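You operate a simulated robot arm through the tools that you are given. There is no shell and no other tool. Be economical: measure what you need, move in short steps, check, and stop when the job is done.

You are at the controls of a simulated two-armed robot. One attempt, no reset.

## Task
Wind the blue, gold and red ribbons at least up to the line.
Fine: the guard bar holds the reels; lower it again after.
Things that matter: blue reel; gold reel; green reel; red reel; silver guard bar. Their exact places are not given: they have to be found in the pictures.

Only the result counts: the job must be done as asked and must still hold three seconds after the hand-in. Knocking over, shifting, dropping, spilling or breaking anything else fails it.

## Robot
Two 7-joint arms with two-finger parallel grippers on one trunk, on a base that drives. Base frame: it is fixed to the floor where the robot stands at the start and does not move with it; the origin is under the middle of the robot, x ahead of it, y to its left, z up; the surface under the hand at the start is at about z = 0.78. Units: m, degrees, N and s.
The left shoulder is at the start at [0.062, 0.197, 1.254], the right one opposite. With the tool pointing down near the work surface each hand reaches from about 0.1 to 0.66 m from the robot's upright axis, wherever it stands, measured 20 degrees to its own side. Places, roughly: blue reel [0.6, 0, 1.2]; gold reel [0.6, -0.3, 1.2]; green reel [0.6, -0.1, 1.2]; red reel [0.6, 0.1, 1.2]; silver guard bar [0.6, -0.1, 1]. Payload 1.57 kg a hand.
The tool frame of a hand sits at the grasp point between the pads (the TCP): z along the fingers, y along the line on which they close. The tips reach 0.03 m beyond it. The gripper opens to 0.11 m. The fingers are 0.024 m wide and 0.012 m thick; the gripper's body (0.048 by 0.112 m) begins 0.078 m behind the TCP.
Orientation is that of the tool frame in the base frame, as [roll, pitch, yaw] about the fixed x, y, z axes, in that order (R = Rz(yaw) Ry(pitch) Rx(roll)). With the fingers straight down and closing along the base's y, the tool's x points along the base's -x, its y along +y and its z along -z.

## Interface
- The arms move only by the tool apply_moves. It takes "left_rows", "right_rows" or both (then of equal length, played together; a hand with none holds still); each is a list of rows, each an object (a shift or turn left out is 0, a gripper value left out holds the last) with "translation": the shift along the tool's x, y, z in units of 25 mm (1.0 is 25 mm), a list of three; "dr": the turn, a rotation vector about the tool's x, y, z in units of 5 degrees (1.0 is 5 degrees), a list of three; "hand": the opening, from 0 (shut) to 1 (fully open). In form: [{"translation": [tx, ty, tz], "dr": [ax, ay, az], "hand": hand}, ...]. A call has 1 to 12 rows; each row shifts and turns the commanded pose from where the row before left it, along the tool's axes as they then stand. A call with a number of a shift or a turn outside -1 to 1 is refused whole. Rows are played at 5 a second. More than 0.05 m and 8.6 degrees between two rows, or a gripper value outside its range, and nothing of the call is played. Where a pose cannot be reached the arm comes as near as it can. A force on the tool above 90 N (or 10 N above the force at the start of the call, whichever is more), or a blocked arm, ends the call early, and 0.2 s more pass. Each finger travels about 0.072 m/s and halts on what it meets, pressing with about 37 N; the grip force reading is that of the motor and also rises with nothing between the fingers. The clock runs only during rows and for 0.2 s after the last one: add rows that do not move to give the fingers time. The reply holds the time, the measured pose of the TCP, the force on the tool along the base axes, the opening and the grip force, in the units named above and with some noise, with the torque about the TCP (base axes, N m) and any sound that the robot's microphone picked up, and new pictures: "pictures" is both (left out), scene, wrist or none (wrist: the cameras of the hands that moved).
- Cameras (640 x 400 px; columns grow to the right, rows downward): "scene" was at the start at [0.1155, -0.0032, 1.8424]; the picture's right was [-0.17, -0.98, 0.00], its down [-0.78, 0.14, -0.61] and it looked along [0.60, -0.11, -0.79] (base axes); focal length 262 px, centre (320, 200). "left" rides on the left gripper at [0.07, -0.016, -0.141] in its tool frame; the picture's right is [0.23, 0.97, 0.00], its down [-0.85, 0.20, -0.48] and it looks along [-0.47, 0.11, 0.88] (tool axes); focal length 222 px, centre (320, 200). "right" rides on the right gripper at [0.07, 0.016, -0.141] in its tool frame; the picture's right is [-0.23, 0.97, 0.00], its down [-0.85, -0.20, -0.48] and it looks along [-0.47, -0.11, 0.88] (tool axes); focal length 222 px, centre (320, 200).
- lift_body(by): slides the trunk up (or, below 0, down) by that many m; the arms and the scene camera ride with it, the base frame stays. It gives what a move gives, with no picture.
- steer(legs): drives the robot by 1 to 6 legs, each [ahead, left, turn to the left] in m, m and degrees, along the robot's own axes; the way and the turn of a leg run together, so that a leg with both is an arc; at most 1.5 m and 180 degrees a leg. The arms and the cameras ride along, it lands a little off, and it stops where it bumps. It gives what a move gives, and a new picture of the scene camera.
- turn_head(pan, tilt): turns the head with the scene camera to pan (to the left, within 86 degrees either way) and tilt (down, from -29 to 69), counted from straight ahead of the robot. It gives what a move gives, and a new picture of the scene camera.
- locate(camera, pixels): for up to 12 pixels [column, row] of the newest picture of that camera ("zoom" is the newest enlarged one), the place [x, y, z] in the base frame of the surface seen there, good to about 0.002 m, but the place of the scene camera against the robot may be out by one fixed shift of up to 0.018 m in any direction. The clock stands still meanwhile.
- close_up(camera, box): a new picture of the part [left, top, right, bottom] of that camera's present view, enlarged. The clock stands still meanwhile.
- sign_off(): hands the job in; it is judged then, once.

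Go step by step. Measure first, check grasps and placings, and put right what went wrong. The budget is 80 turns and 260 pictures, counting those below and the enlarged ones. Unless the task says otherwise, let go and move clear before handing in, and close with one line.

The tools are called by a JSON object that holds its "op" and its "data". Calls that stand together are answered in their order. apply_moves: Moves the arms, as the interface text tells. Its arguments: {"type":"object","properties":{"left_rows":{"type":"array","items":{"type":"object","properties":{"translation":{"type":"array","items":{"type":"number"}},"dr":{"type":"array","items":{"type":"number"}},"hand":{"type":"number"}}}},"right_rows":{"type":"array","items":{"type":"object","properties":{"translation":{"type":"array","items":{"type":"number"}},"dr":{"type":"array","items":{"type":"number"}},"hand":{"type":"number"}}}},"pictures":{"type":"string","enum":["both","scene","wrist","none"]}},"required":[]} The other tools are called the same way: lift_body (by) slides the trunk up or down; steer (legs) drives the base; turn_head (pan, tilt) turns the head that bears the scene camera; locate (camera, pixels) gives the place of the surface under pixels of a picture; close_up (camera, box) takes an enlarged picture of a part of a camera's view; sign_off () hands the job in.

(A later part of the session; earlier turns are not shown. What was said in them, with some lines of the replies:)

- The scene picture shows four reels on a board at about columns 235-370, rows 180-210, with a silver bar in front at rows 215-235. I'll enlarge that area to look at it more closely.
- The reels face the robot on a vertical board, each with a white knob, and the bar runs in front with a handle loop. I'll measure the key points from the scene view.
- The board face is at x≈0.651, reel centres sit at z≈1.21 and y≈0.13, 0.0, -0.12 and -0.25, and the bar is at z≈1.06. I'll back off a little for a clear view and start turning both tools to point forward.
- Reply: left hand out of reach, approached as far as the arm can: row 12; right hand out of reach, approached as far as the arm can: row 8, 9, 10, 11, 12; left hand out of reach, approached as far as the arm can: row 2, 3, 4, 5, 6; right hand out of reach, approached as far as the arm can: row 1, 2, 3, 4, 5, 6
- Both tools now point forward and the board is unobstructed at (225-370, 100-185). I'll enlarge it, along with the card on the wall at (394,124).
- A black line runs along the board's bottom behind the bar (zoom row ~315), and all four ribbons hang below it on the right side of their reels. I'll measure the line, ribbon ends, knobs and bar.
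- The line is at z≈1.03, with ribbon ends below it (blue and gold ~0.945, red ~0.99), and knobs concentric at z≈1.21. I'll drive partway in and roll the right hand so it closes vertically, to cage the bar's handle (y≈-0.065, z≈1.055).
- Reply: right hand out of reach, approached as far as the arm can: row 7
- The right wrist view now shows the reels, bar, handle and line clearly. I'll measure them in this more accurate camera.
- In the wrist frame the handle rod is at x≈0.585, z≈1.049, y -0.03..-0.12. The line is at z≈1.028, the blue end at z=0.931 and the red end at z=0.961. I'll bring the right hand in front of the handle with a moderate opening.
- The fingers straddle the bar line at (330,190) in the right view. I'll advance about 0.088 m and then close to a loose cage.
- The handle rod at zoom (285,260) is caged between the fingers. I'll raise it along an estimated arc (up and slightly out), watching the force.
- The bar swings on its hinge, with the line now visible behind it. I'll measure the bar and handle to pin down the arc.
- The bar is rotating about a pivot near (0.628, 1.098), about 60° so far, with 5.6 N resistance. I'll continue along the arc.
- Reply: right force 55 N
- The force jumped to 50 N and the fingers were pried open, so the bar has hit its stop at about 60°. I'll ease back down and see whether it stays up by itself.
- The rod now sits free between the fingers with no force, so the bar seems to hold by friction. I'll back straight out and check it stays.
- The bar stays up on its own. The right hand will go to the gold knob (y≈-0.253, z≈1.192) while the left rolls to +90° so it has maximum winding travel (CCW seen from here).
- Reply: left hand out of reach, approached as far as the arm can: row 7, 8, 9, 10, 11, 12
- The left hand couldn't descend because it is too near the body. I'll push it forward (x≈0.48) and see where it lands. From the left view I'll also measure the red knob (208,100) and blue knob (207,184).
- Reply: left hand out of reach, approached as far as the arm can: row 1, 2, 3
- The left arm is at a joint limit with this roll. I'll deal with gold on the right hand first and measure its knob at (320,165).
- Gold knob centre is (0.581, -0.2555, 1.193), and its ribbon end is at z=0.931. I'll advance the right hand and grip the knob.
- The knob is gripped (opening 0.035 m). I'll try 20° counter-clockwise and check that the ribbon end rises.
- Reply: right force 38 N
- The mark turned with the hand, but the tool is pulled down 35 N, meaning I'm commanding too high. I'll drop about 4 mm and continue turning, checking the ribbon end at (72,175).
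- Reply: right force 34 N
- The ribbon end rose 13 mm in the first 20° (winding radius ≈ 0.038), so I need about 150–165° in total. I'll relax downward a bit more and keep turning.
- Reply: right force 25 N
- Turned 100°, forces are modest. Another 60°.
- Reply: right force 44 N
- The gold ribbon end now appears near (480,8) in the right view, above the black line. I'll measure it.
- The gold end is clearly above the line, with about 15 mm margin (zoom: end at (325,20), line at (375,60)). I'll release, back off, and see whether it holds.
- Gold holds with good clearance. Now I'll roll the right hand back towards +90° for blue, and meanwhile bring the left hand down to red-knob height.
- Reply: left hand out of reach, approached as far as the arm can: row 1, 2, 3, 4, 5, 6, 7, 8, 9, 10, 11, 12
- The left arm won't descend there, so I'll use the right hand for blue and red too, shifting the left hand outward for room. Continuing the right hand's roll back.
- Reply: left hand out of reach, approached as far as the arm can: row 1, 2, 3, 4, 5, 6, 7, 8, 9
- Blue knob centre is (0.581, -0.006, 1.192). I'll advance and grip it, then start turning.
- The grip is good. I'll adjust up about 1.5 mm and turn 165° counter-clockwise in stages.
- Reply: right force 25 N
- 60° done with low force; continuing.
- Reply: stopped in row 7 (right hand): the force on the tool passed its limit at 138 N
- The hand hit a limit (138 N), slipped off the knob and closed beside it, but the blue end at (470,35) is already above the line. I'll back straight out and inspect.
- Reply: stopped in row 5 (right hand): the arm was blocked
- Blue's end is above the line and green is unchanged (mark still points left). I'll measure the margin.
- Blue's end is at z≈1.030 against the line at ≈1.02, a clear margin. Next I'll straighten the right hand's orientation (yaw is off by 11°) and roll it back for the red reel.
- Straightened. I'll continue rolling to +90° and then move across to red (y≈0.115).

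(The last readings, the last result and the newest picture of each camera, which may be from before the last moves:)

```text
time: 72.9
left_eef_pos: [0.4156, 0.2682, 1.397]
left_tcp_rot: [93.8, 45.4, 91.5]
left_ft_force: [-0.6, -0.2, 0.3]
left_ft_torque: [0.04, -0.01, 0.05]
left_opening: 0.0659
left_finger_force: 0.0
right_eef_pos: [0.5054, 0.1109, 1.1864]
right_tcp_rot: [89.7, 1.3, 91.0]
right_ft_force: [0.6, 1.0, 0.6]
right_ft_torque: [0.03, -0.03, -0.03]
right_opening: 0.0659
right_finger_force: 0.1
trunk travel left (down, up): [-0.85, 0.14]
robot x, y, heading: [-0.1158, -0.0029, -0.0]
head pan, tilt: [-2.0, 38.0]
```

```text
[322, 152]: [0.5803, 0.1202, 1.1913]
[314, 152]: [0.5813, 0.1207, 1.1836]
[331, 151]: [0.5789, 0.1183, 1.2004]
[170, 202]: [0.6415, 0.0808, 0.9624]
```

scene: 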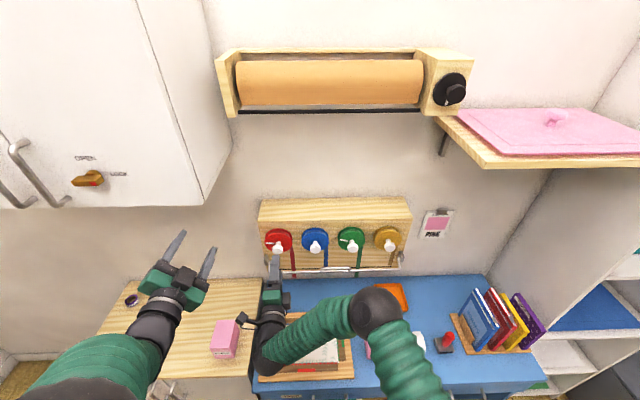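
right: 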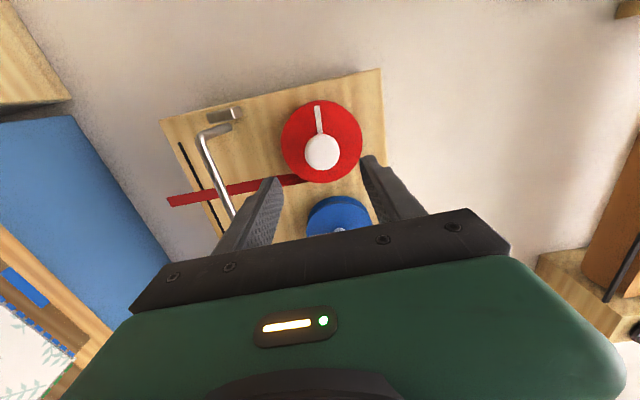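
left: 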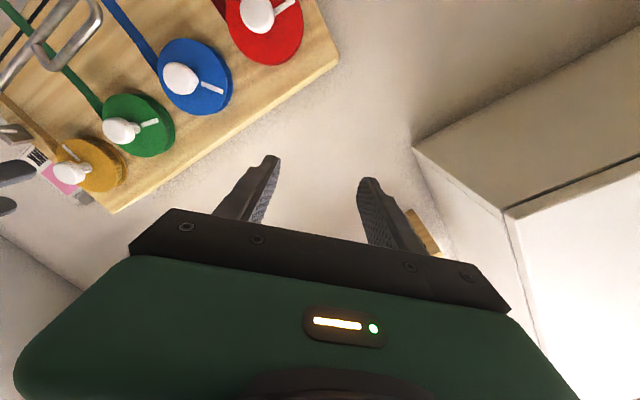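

Red knob centre is (0.580, 0.119, 1.191). I'll approach and grip it.

{"op": "apply_moves", "data": {"right_rows": [{"translation": [0.3, 0.17, 0.9]}, {"translation": [0, 0, 1]}, {"translation": [0, 0, 1]}, {"hand": 0}, {}, {}, {}], "pictures": "wrist"}}

{"op": "apply_moves", "data": {"right_rows": [{"dr": [0, 0, -1]}, {"dr": [0, 0, -1]}, {"dr": [0, 0, -1]}, {"dr": [0, 0, -1]}, {"dr": [0, 0, -1]}, {"dr": [0, 0, -1]}]}}

```text
time: 74.5
left_eef_pos: [0.4165, 0.2694, 1.3975]
left_tcp_rot: [93.8, 45.3, 91.6]
left_ft_force: [0.0, 1.1, 0.1]
left_ft_torque: [0.02, 0.02, 0.0]
left_opening: 0.0661
left_finger_force: 0.1
right_eef_pos: [0.5799, 0.1208, 1.1901]
right_tcp_rot: [89.9, 1.3, 91.2]
right_ft_force: [-1.8, -1.2, -7.1]
right_ft_torque: [0.03, 0.1, 0.07]
right_opening: 0.035
right_finger_force: 42.3
trunk travel left (down, up): [-0.85, 0.14]
robot x, y, heading: [-0.1158, -0.0007, 0.1]
head pan, tilt: [-2.0, 38.0]
```

right: 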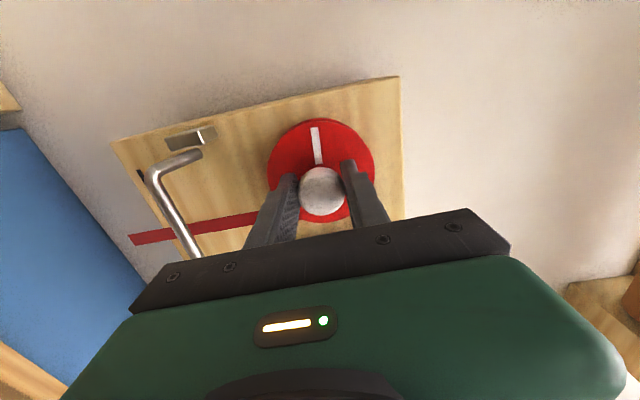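

```text
time: 75.9
left_eef_pos: [0.4161, 0.268, 1.3962]
left_tcp_rot: [93.9, 45.3, 91.8]
left_ft_force: [-0.6, -0.4, 0.6]
left_ft_torque: [-0.04, 0.02, -0.01]
left_opening: 0.0663
left_finger_force: 0.1
right_eef_pos: [0.5821, 0.1193, 1.1873]
right_tcp_rot: [89.9, 31.4, 91.0]
right_ft_force: [-3.5, -2.5, -16.9]
right_ft_torque: [0.07, 0.05, -0.25]
right_opening: 0.0353
right_finger_force: 42.1
trunk travel left (down, up): [-0.85, 0.14]
robot x, y, heading: [-0.1172, 0.0018, 0.1]
head pan, tilt: [-2.0, 38.0]
```

scene: 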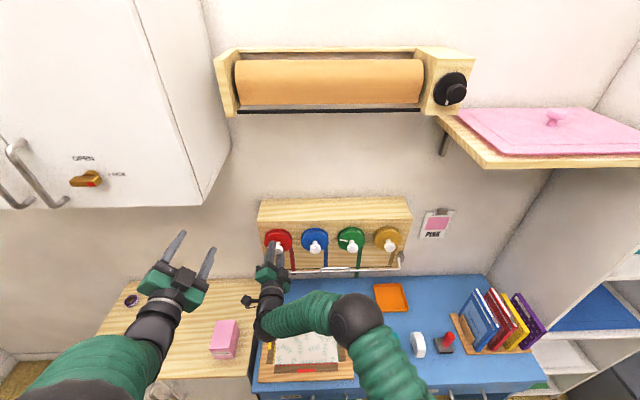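
right: 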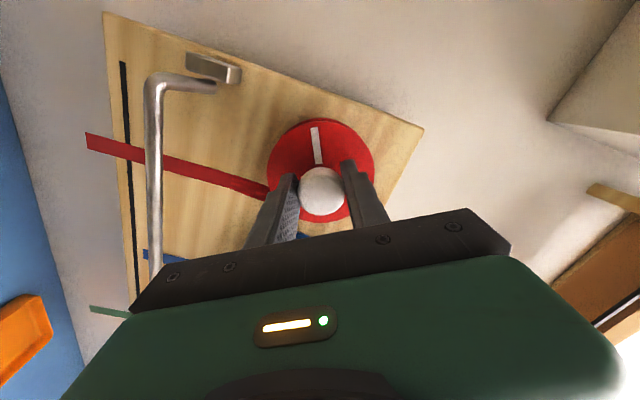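

Red is winding (end at (88,140)). Another 50°.

{"op": "apply_moves", "data": {"right_rows": [{"dr": [0, 0, -1]}, {"dr": [0, 0, -1]}, {"dr": [0, 0, -1]}, {"dr": [0, 0, -1]}, {"dr": [0, 0, -1]}, {"dr": [0, 0, -1]}, {"dr": [0, 0, -1]}, {"dr": [0, 0, -1]}, {"dr": [0, 0, -1]}, {"dr": [0, 0, -1]}]}}

```text
time: 78.1
left_eef_pos: [0.4155, 0.2738, 1.3954]
left_tcp_rot: [93.8, 45.5, 91.6]
left_ft_force: [0.0, 0.9, 0.0]
left_ft_torque: [-0.01, -0.02, 0.03]
left_opening: 0.066
left_finger_force: 0.1
right_eef_pos: [0.5799, 0.1168, 1.1859]
right_tcp_rot: [90.4, 81.6, 90.8]
right_ft_force: [-16.3, -3.4, -23.6]
right_ft_torque: [-0.02, 0.59, -0.24]
right_opening: 0.0352
right_finger_force: 42.0
trunk travel left (down, up): [-0.85, 0.14]
robot x, y, heading: [-0.1151, 0.0013, 0.2]
head pan, tilt: [-2.0, 38.0]
```

scene: 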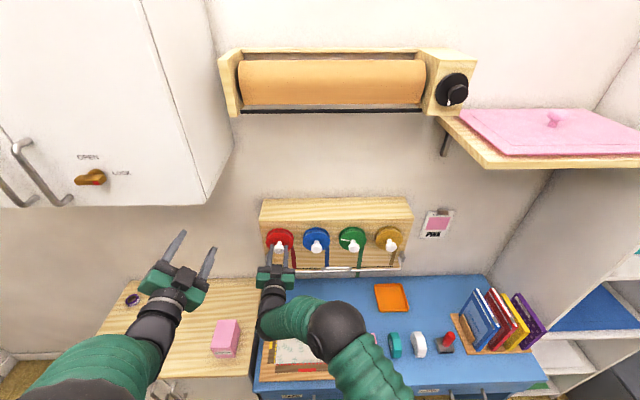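
right: 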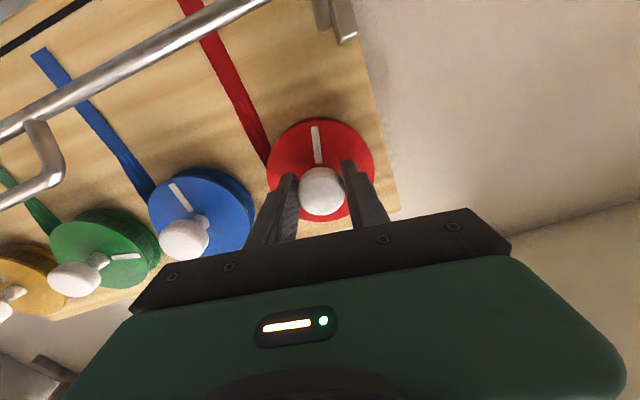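

80° done. I'll relax slightly and turn 40° more.

{"op": "apply_moves", "data": {"right_rows": [{"translation": [0.1, 0, -0.04]}, {"dr": [0, 0, -1]}, {"dr": [0, 0, -1]}, {"dr": [0, 0, -1]}, {"dr": [0, 0, -1]}, {"dr": [0, 0, -1]}, {"dr": [0, 0, -1]}, {}]}}

{"op": "close_up", "data": {"camera": "scene", "box": [255, 190, 425, 290]}}

```text
time: 79.6
left_eef_pos: [0.4133, 0.2711, 1.3935]
left_tcp_rot: [93.9, 45.4, 91.8]
left_ft_force: [0.9, -0.7, -0.9]
left_ft_torque: [-0.02, 0.01, 0.11]
left_opening: 0.0661
left_finger_force: 0.0
right_eef_pos: [0.5857, 0.1154, 1.1885]
right_tcp_rot: [-91.5, 74.0, -89.8]
right_ft_force: [-13.1, 90.7, 5.4]
right_ft_torque: [0.4, 0.26, 1.08]
right_opening: 0.0358
right_finger_force: 42.5
trunk travel left (down, up): [-0.85, 0.14]
robot x, y, heading: [-0.1117, 0.0005, 0.3]
head pan, tilt: [-2.0, 38.0]
stopped in row 7 (right hand): the force on the tool passed its limit at 95 N (the readings are from after the stop); the commanded pose is now the measured one
```

scene: 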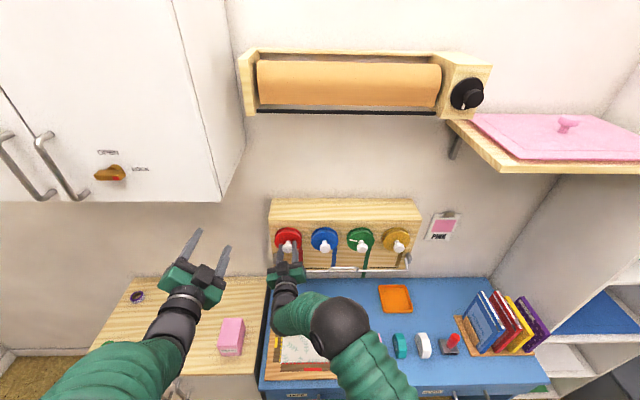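
right: 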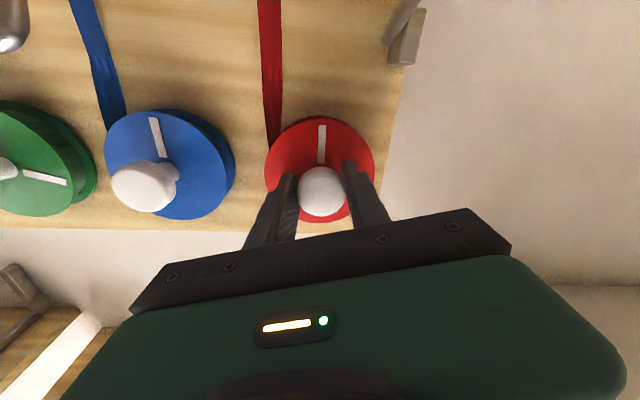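

```text
3.76 times, centred on (340, 240) of scene
```

zoom: 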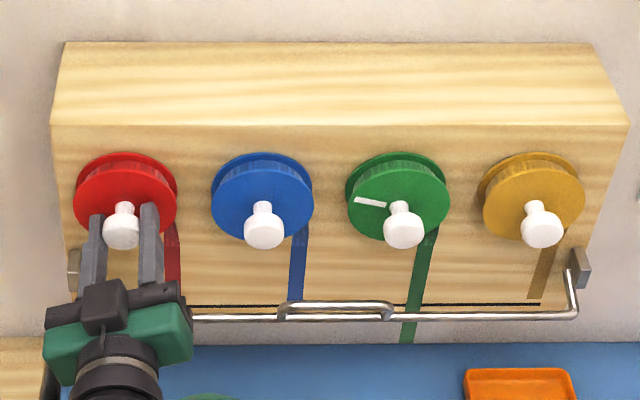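

The arm neared a limit again (90 N sideways), so the command was reset to the measured pose. I'll release and back off to see red's end.

{"op": "apply_moves", "data": {"right_rows": [{"hand": 0.7}, {}, {}, {"translation": [0, 0, -1]}, {"translation": [0, 0, -1]}, {"translation": [0, 0, -1]}, {}]}}

{"op": "close_up", "data": {"camera": "scene", "box": [255, 190, 425, 290]}}

```text
time: 81.4
left_eef_pos: [0.4183, 0.2555, 1.3986]
left_tcp_rot: [94.3, 44.8, 92.0]
left_ft_force: [0.5, -0.2, -0.2]
left_ft_torque: [-0.01, 0.0, 0.01]
left_opening: 0.066
left_finger_force: 0.0
right_eef_pos: [0.5419, 0.0251, 1.1799]
right_tcp_rot: [-92.9, 73.3, -99.1]
right_ft_force: [0.1, 0.4, -0.9]
right_ft_torque: [0.0, 0.0, 0.0]
right_opening: 0.077
right_finger_force: 0.1
trunk travel left (down, up): [-0.85, 0.14]
robot x, y, heading: [-0.1158, -0.0001, -0.2]
head pan, tilt: [-2.0, 38.0]
stopped in row 7 (right hand): the arm was blocked; the commanded pose is now the measured one
```

scene: 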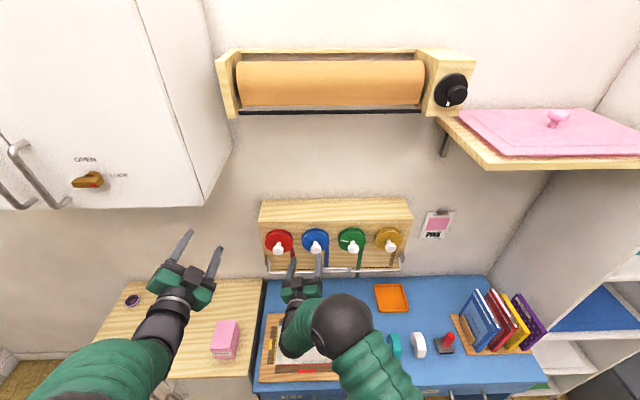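
right: 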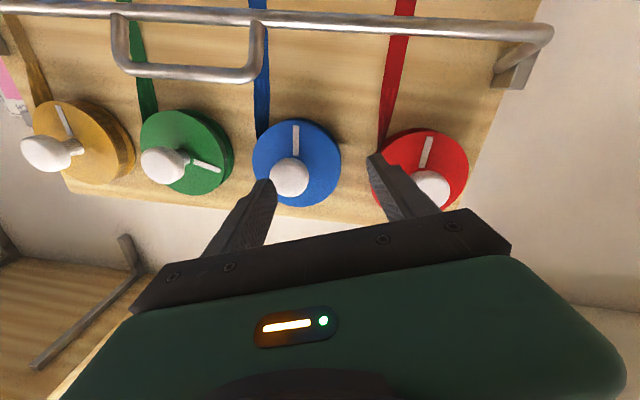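

```text
3.76 times, centred on (340, 240) of scene
```

zoom: 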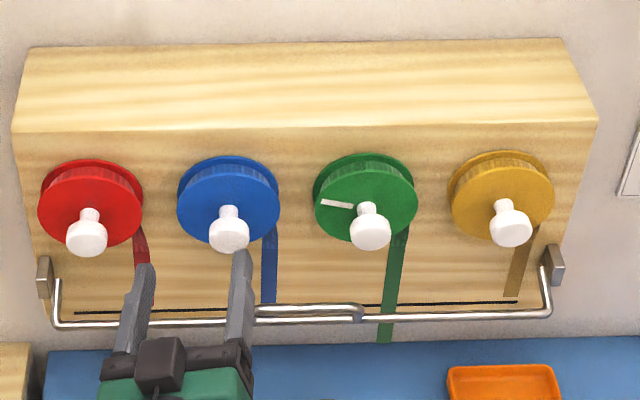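

Everything on the board looks fine, with the hand sitting in front of the blue/red reels. I'll ease it back and to the right to clear the view.

{"op": "apply_moves", "data": {"right_rows": [{"translation": [0, 0, -0.5]}, {"translation": [0, -0.3, -0.5]}, {"translation": [0.2, -0.7, -0.3]}, {"translation": [0.2, -0.7, 0]}, {"translation": [0.2, -0.7, 0]}, {"translation": [0.2, -0.7, 0]}]}}

{"op": "close_up", "data": {"camera": "scene", "box": [255, 190, 425, 290]}}

```text
time: 82.8
left_eef_pos: [0.4143, 0.2539, 1.3995]
left_tcp_rot: [94.0, 44.7, 91.8]
left_ft_force: [0.3, -0.2, 0.2]
left_ft_torque: [0.02, -0.02, -0.01]
left_opening: 0.066
left_finger_force: 0.0
right_eef_pos: [0.4937, -0.0386, 1.1856]
right_tcp_rot: [-91.7, 74.0, -97.2]
right_ft_force: [-0.4, 0.1, -0.1]
right_ft_torque: [0.01, -0.01, 0.01]
right_opening: 0.0771
right_finger_force: 0.1
trunk travel left (down, up): [-0.85, 0.14]
robot x, y, heading: [-0.1149, -0.0023, 0.1]
head pan, tilt: [-2.0, 38.0]
```

scene: 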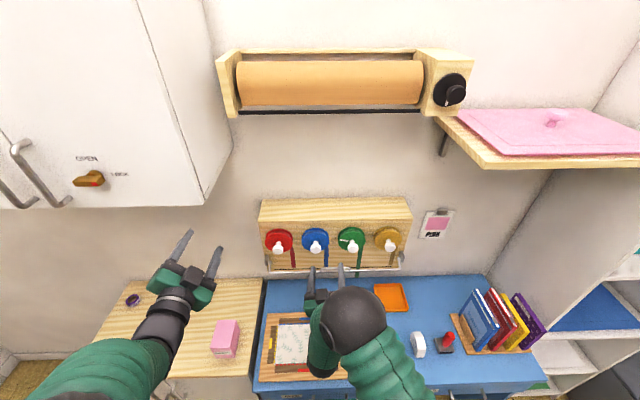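
right: 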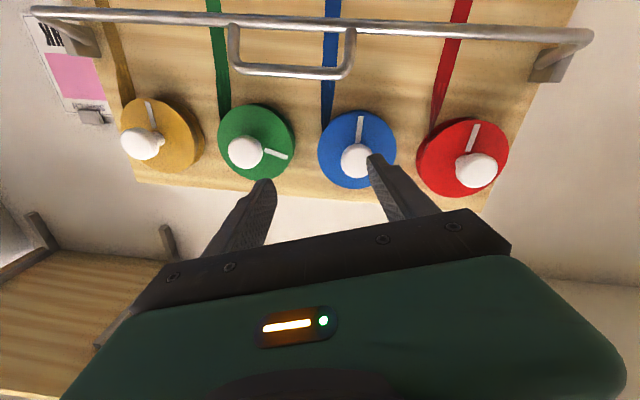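

```text
3.76 times, centred on (340, 240) of scene
```

zoom: 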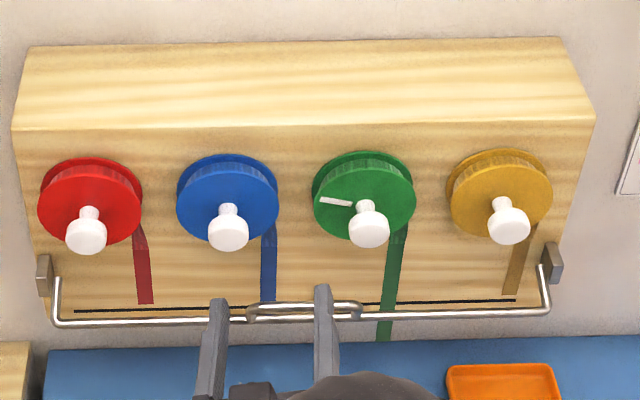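

All three ends appear at or above the line, but red's margin is small (zoom (146,303)). I'll measure precisely.

{"op": "close_up", "data": {"camera": "scene", "box": [265, 245, 345, 285]}}

{"op": "locate", "data": {"camera": "zoom", "pixels": [[225, 199], [225, 205], [225, 212], [200, 209], [250, 205], [480, 195], [480, 205], [440, 198]]}}

```text
8.00 times, centred on (305, 265) of scene
```

zoom: 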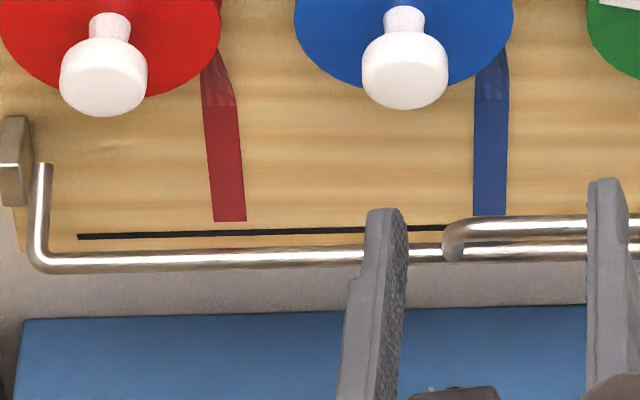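

```text
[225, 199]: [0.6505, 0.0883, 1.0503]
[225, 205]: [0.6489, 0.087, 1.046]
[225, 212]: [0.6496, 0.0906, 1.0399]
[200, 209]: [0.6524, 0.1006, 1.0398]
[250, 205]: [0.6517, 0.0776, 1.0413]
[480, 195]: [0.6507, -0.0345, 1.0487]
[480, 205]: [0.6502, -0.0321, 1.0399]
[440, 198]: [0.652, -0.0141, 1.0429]
```

The ends have about 8–10 px (~7 mm) margin above the line at 8× zoom, and green is untouched. Next is lowering the bar: close the fingers, straighten the hand, and place it above the handle loop (y≈-0.07).

{"op": "apply_moves", "data": {"right_rows": [{"dr": [-0.52, -0.21, 0], "hand": 0}, {"dr": [-0.52, -0.21, 0]}, {"translation": [0.18, -0.61, 0]}, {"translation": [0.18, -0.61, 0]}, {"translation": [0.6, 0.18, 0]}, {"translation": [0.55, 0.17, 0]}, {}, {}]}}

{"op": "locate", "data": {"camera": "right", "pixels": [[320, 75]]}}

```text
time: 84.6
left_eef_pos: [0.4142, 0.2543, 1.3986]
left_tcp_rot: [94.0, 44.8, 91.8]
left_ft_force: [0.3, -1.2, 0.7]
left_ft_torque: [0.0, -0.03, 0.01]
left_opening: 0.0662
left_finger_force: 0.1
right_eef_pos: [0.4967, -0.0752, 1.1532]
right_tcp_rot: [-89.8, 73.7, -89.9]
right_ft_force: [-0.4, -0.4, -0.7]
right_ft_torque: [-0.02, 0.02, 0.0]
right_opening: 0.0
right_finger_force: 21.2
trunk travel left (down, up): [-0.85, 0.14]
robot x, y, heading: [-0.1165, -0.0021, 0.1]
head pan, tilt: [-2.0, 38.0]
```

scene: 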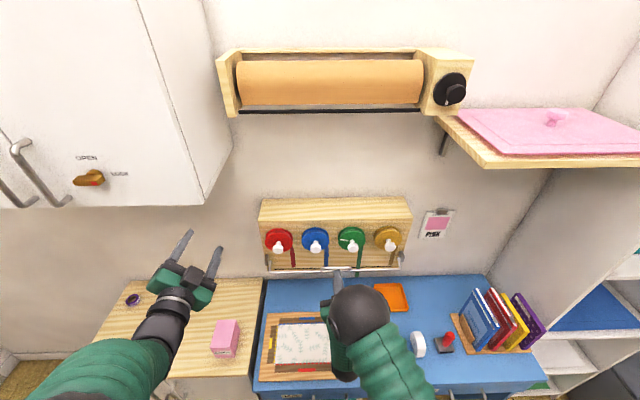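
right: 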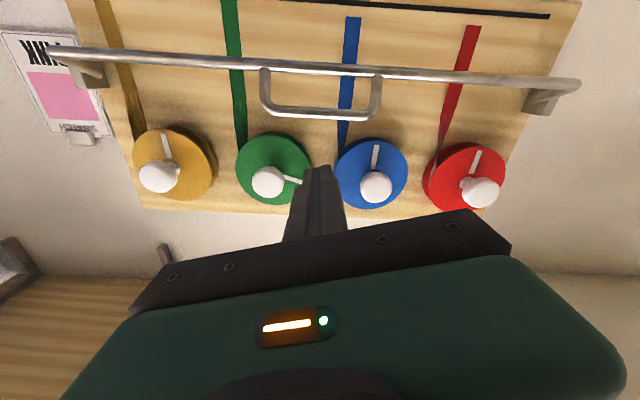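

```text
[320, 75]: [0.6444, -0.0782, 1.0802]
```

The closed fingers are centred over the handle loop (260–380, 75–115). I'll measure the handle rod and move forward above it.

{"op": "locate", "data": {"camera": "right", "pixels": [[320, 114], [325, 67], [375, 90], [265, 90]]}}

{"op": "apply_moves", "data": {"right_rows": [{"translation": [0, 0, 1]}, {"translation": [0, 0, 1]}, {"translation": [0, 0, 0.8]}, {}]}}

```text
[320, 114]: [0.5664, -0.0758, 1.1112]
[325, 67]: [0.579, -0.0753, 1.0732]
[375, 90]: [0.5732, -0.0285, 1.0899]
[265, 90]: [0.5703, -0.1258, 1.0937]
```

```text
time: 85.6
left_eef_pos: [0.4146, 0.2552, 1.3986]
left_tcp_rot: [93.9, 44.8, 91.8]
left_ft_force: [-0.2, 0.0, -0.2]
left_ft_torque: [0.0, 0.0, 0.0]
left_opening: 0.0663
left_finger_force: 0.1
right_eef_pos: [0.5672, -0.0756, 1.1544]
right_tcp_rot: [-89.8, 73.7, -89.8]
right_ft_force: [0.0, -0.1, 0.1]
right_ft_torque: [0.0, 0.01, -0.05]
right_opening: 0.0
right_finger_force: 21.3
trunk travel left (down, up): [-0.85, 0.14]
robot x, y, heading: [-0.1165, -0.0021, 0.1]
head pan, tilt: [-2.0, 38.0]
```

scene: 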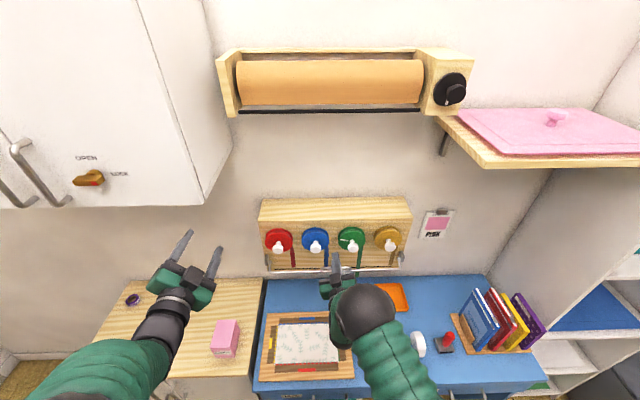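
right: 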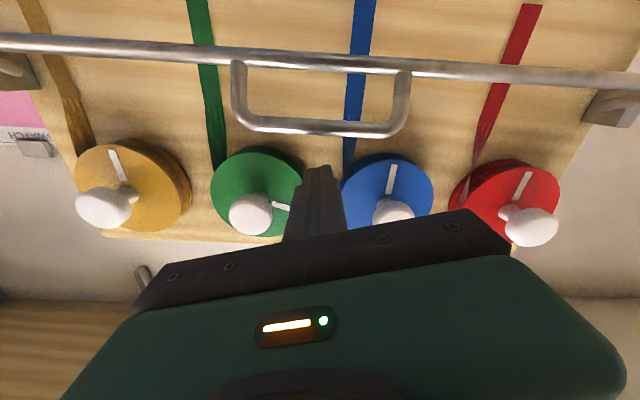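

I'll push the handle down gently along its arc, moving slightly forward near the end.

{"op": "apply_moves", "data": {"right_rows": [{"translation": [0.57, 0.17, 0]}, {"translation": [0.57, 0.17, 0]}, {"translation": [0.5, 0.15, 0]}, {"translation": [0.5, 0.15, 0.1]}, {"translation": [0.5, 0.15, 0.15]}, {"translation": [0.4, 0.12, 0.15]}, {}]}}

{"op": "close_up", "data": {"camera": "scene", "box": [255, 190, 425, 290]}}

```text
time: 87.2
left_eef_pos: [0.4148, 0.254, 1.3978]
left_tcp_rot: [93.8, 44.8, 91.8]
left_ft_force: [0.0, -0.1, 0.0]
left_ft_torque: [0.02, -0.04, 0.05]
left_opening: 0.0661
left_finger_force: 0.0
right_eef_pos: [0.5762, -0.0764, 1.0753]
right_tcp_rot: [-89.8, 73.8, -89.8]
right_ft_force: [0.0, 0.7, -0.5]
right_ft_torque: [0.03, 0.04, 0.04]
right_opening: 0.0002
right_finger_force: 21.6
trunk travel left (down, up): [-0.85, 0.14]
robot x, y, heading: [-0.1167, -0.0028, 0.0]
head pan, tilt: [-2.0, 38.0]
```

scene: 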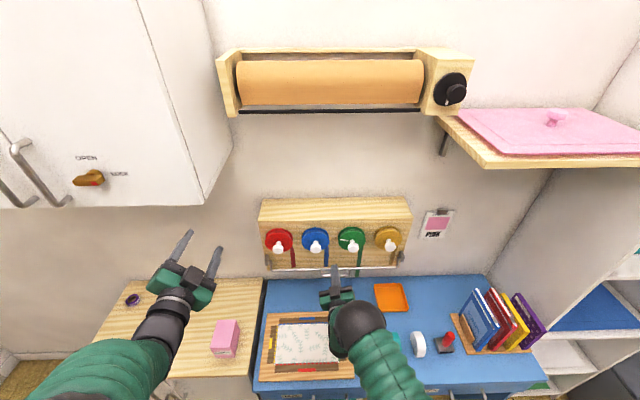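
right: 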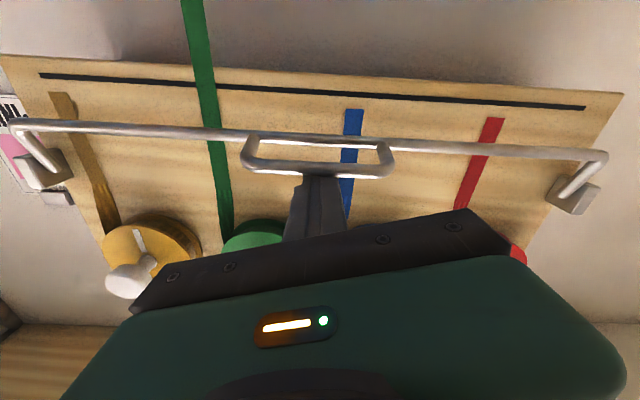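

```text
3.76 times, centred on (340, 240) of scene
```

zoom: 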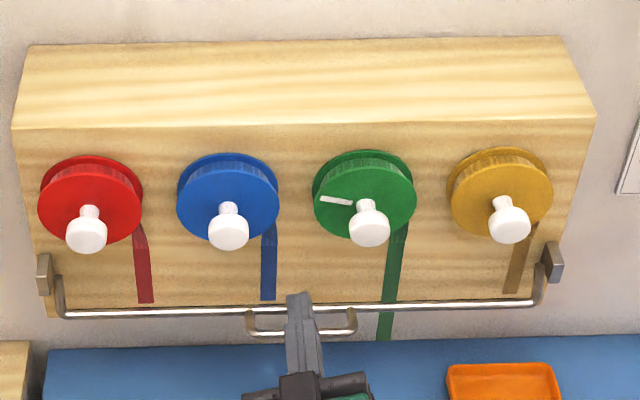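

The bar is nearly down and all three ends sit above the line. I'll check the bar's height against its original (bar z≈1.049, x≈0.628).

{"op": "locate", "data": {"camera": "right", "pixels": [[430, 145], [320, 139], [320, 169], [180, 131]]}}

{"op": "apply_moves", "data": {"right_rows": [{"translation": [0.25, 0.07, 0.05]}, {"translation": [0.25, 0.07, 0.05]}, {}]}}

```text
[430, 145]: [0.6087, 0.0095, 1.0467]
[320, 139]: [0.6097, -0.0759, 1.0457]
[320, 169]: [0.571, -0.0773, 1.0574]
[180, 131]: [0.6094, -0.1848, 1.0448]
```

```text
time: 88.0
left_eef_pos: [0.4138, 0.2545, 1.3982]
left_tcp_rot: [94.0, 44.7, 91.8]
left_ft_force: [-0.1, 0.4, 0.2]
left_ft_torque: [-0.02, 0.03, 0.0]
left_opening: 0.0662
left_finger_force: 0.1
right_eef_pos: [0.5803, -0.0751, 1.0628]
right_tcp_rot: [-89.5, 73.7, -89.5]
right_ft_force: [-0.1, 0.4, 4.4]
right_ft_torque: [0.05, -0.07, -0.02]
right_opening: 0.0002
right_finger_force: 21.3
trunk travel left (down, up): [-0.85, 0.14]
robot x, y, heading: [-0.1154, -0.001, 0.3]
head pan, tilt: [-2.0, 38.0]
```

scene: 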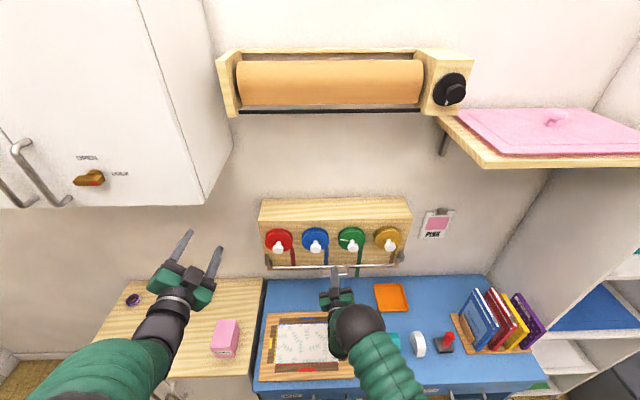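
right: 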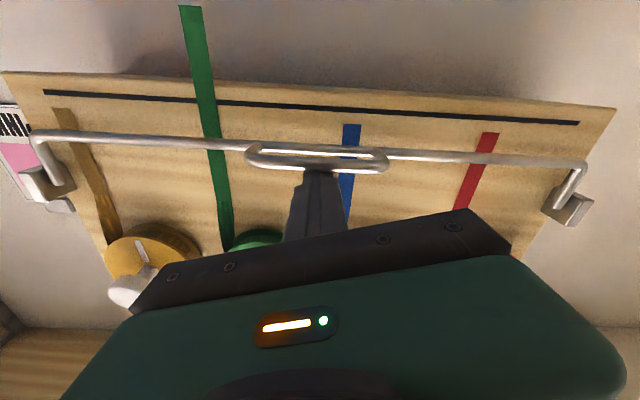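

The bar is moving with 4 N. I'll keep pressing in small steps until it stops.

{"op": "apply_moves", "data": {"right_rows": [{"translation": [0.2, 0.06, 0.05]}, {"translation": [0.2, 0.06, 0.05]}, {"translation": [0.15, 0.04, 0]}, {}]}}

{"op": "locate", "data": {"camera": "right", "pixels": [[430, 160], [180, 145], [320, 172]]}}

```text
time: 89.0
left_eef_pos: [0.4069, 0.2538, 1.4027]
left_tcp_rot: [93.5, 44.7, 91.4]
left_ft_force: [-0.3, 0.1, 1.6]
left_ft_torque: [0.0, 0.03, 0.01]
left_opening: 0.066
left_finger_force: 0.0
right_eef_pos: [0.5789, -0.0751, 1.0621]
right_tcp_rot: [-83.7, 73.9, -84.0]
right_ft_force: [6.2, -5.1, 49.6]
right_ft_torque: [0.27, -0.55, -0.11]
right_opening: 0.0
right_finger_force: 21.4
trunk travel left (down, up): [-0.85, 0.14]
robot x, y, heading: [-0.1191, 0.0017, 0.0]
head pan, tilt: [-2.0, 38.0]
```

scene: 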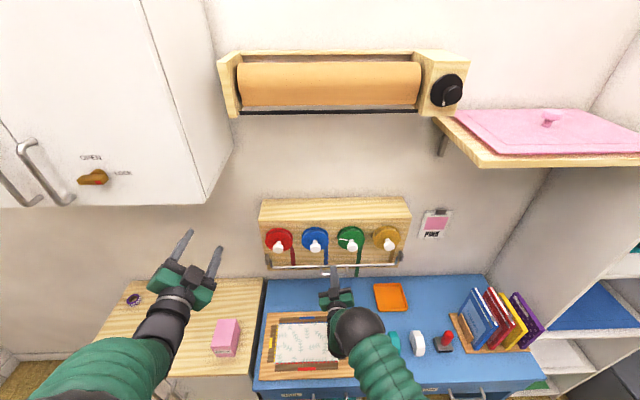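
right: 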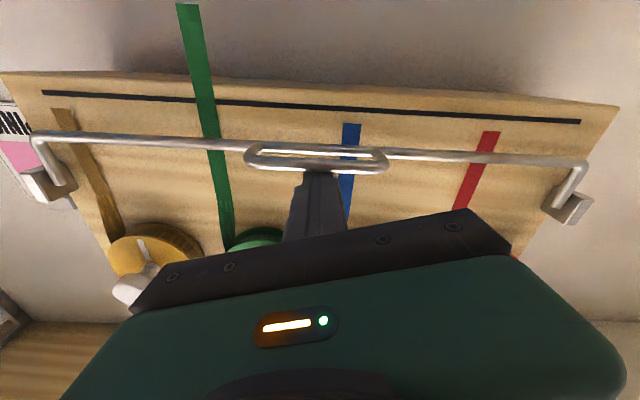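

```text
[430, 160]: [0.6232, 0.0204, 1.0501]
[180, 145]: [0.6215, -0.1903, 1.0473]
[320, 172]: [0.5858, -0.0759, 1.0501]
```

The force rose to 50 N and the handle is back at (0.586, 1.050), its original closed position. I'll lift off, retract, and do a final check.

{"op": "apply_moves", "data": {"right_rows": [{"translation": [-0.5, -0.15, 0]}, {"translation": [-0.5, -0.15, 0]}, {"translation": [0, 0, -1]}, {"translation": [0, 0, -1]}, {"translation": [0, 0, -1]}, {"translation": [0, 0, -1]}, {}, {}]}}

{"op": "close_up", "data": {"camera": "scene", "box": [255, 190, 425, 290]}}

{"op": "close_up", "data": {"camera": "right", "box": [0, 0, 640, 400]}}

```text
time: 90.8
left_eef_pos: [0.4156, 0.2549, 1.3974]
left_tcp_rot: [94.0, 44.7, 91.8]
left_ft_force: [-0.2, -0.4, 0.2]
left_ft_torque: [0.02, 0.02, 0.02]
left_opening: 0.066
left_finger_force: 0.0
right_eef_pos: [0.4832, -0.076, 1.072]
right_tcp_rot: [-89.9, 73.8, -90.1]
right_ft_force: [-0.8, -0.3, -0.1]
right_ft_torque: [0.0, 0.0, 0.03]
right_opening: 0.0001
right_finger_force: 21.2
trunk travel left (down, up): [-0.85, 0.14]
robot x, y, heading: [-0.1157, -0.001, 0.1]
head pan, tilt: [-2.0, 38.0]
```

scene: 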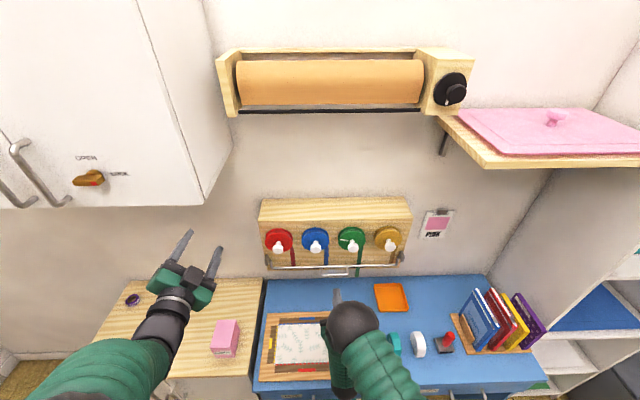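
right: 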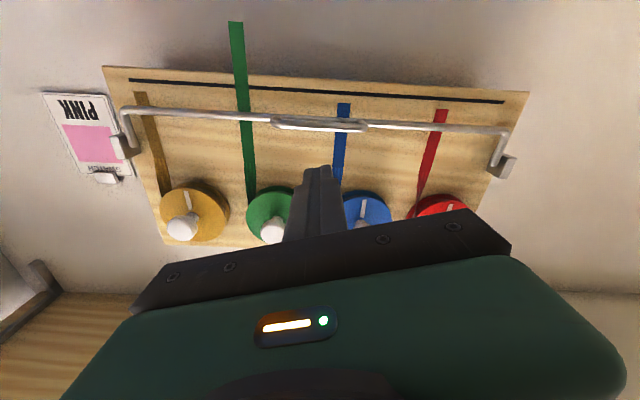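

```text
3.76 times, centred on (340, 240) of scene
```

zoom: 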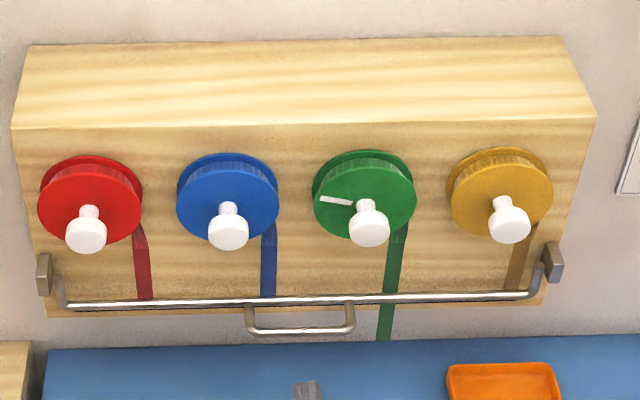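

```text
1.00 times, centred on (320, 200) of right (not enlarged: the box is as wide or as high as the picture)
```

zoom: 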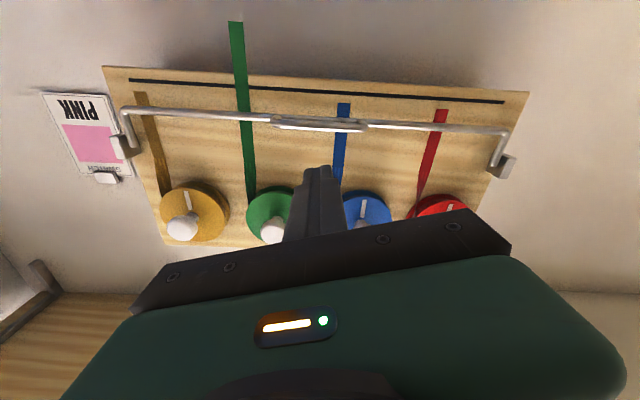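

The right view shows the gold (140,92), blue (343,104) and red (440,110) ends all on the reel side of the black line. The bar is down and the hands are clear, so I'm handing in.

{"op": "sign_off", "data": {}}

```text
The job is handed in.
```

The blue, gold and red ribbons are wound past the line, with their ends about 7–15 mm above it. The green ribbon was left as it was, and the guard bar is lowered back to its original position.
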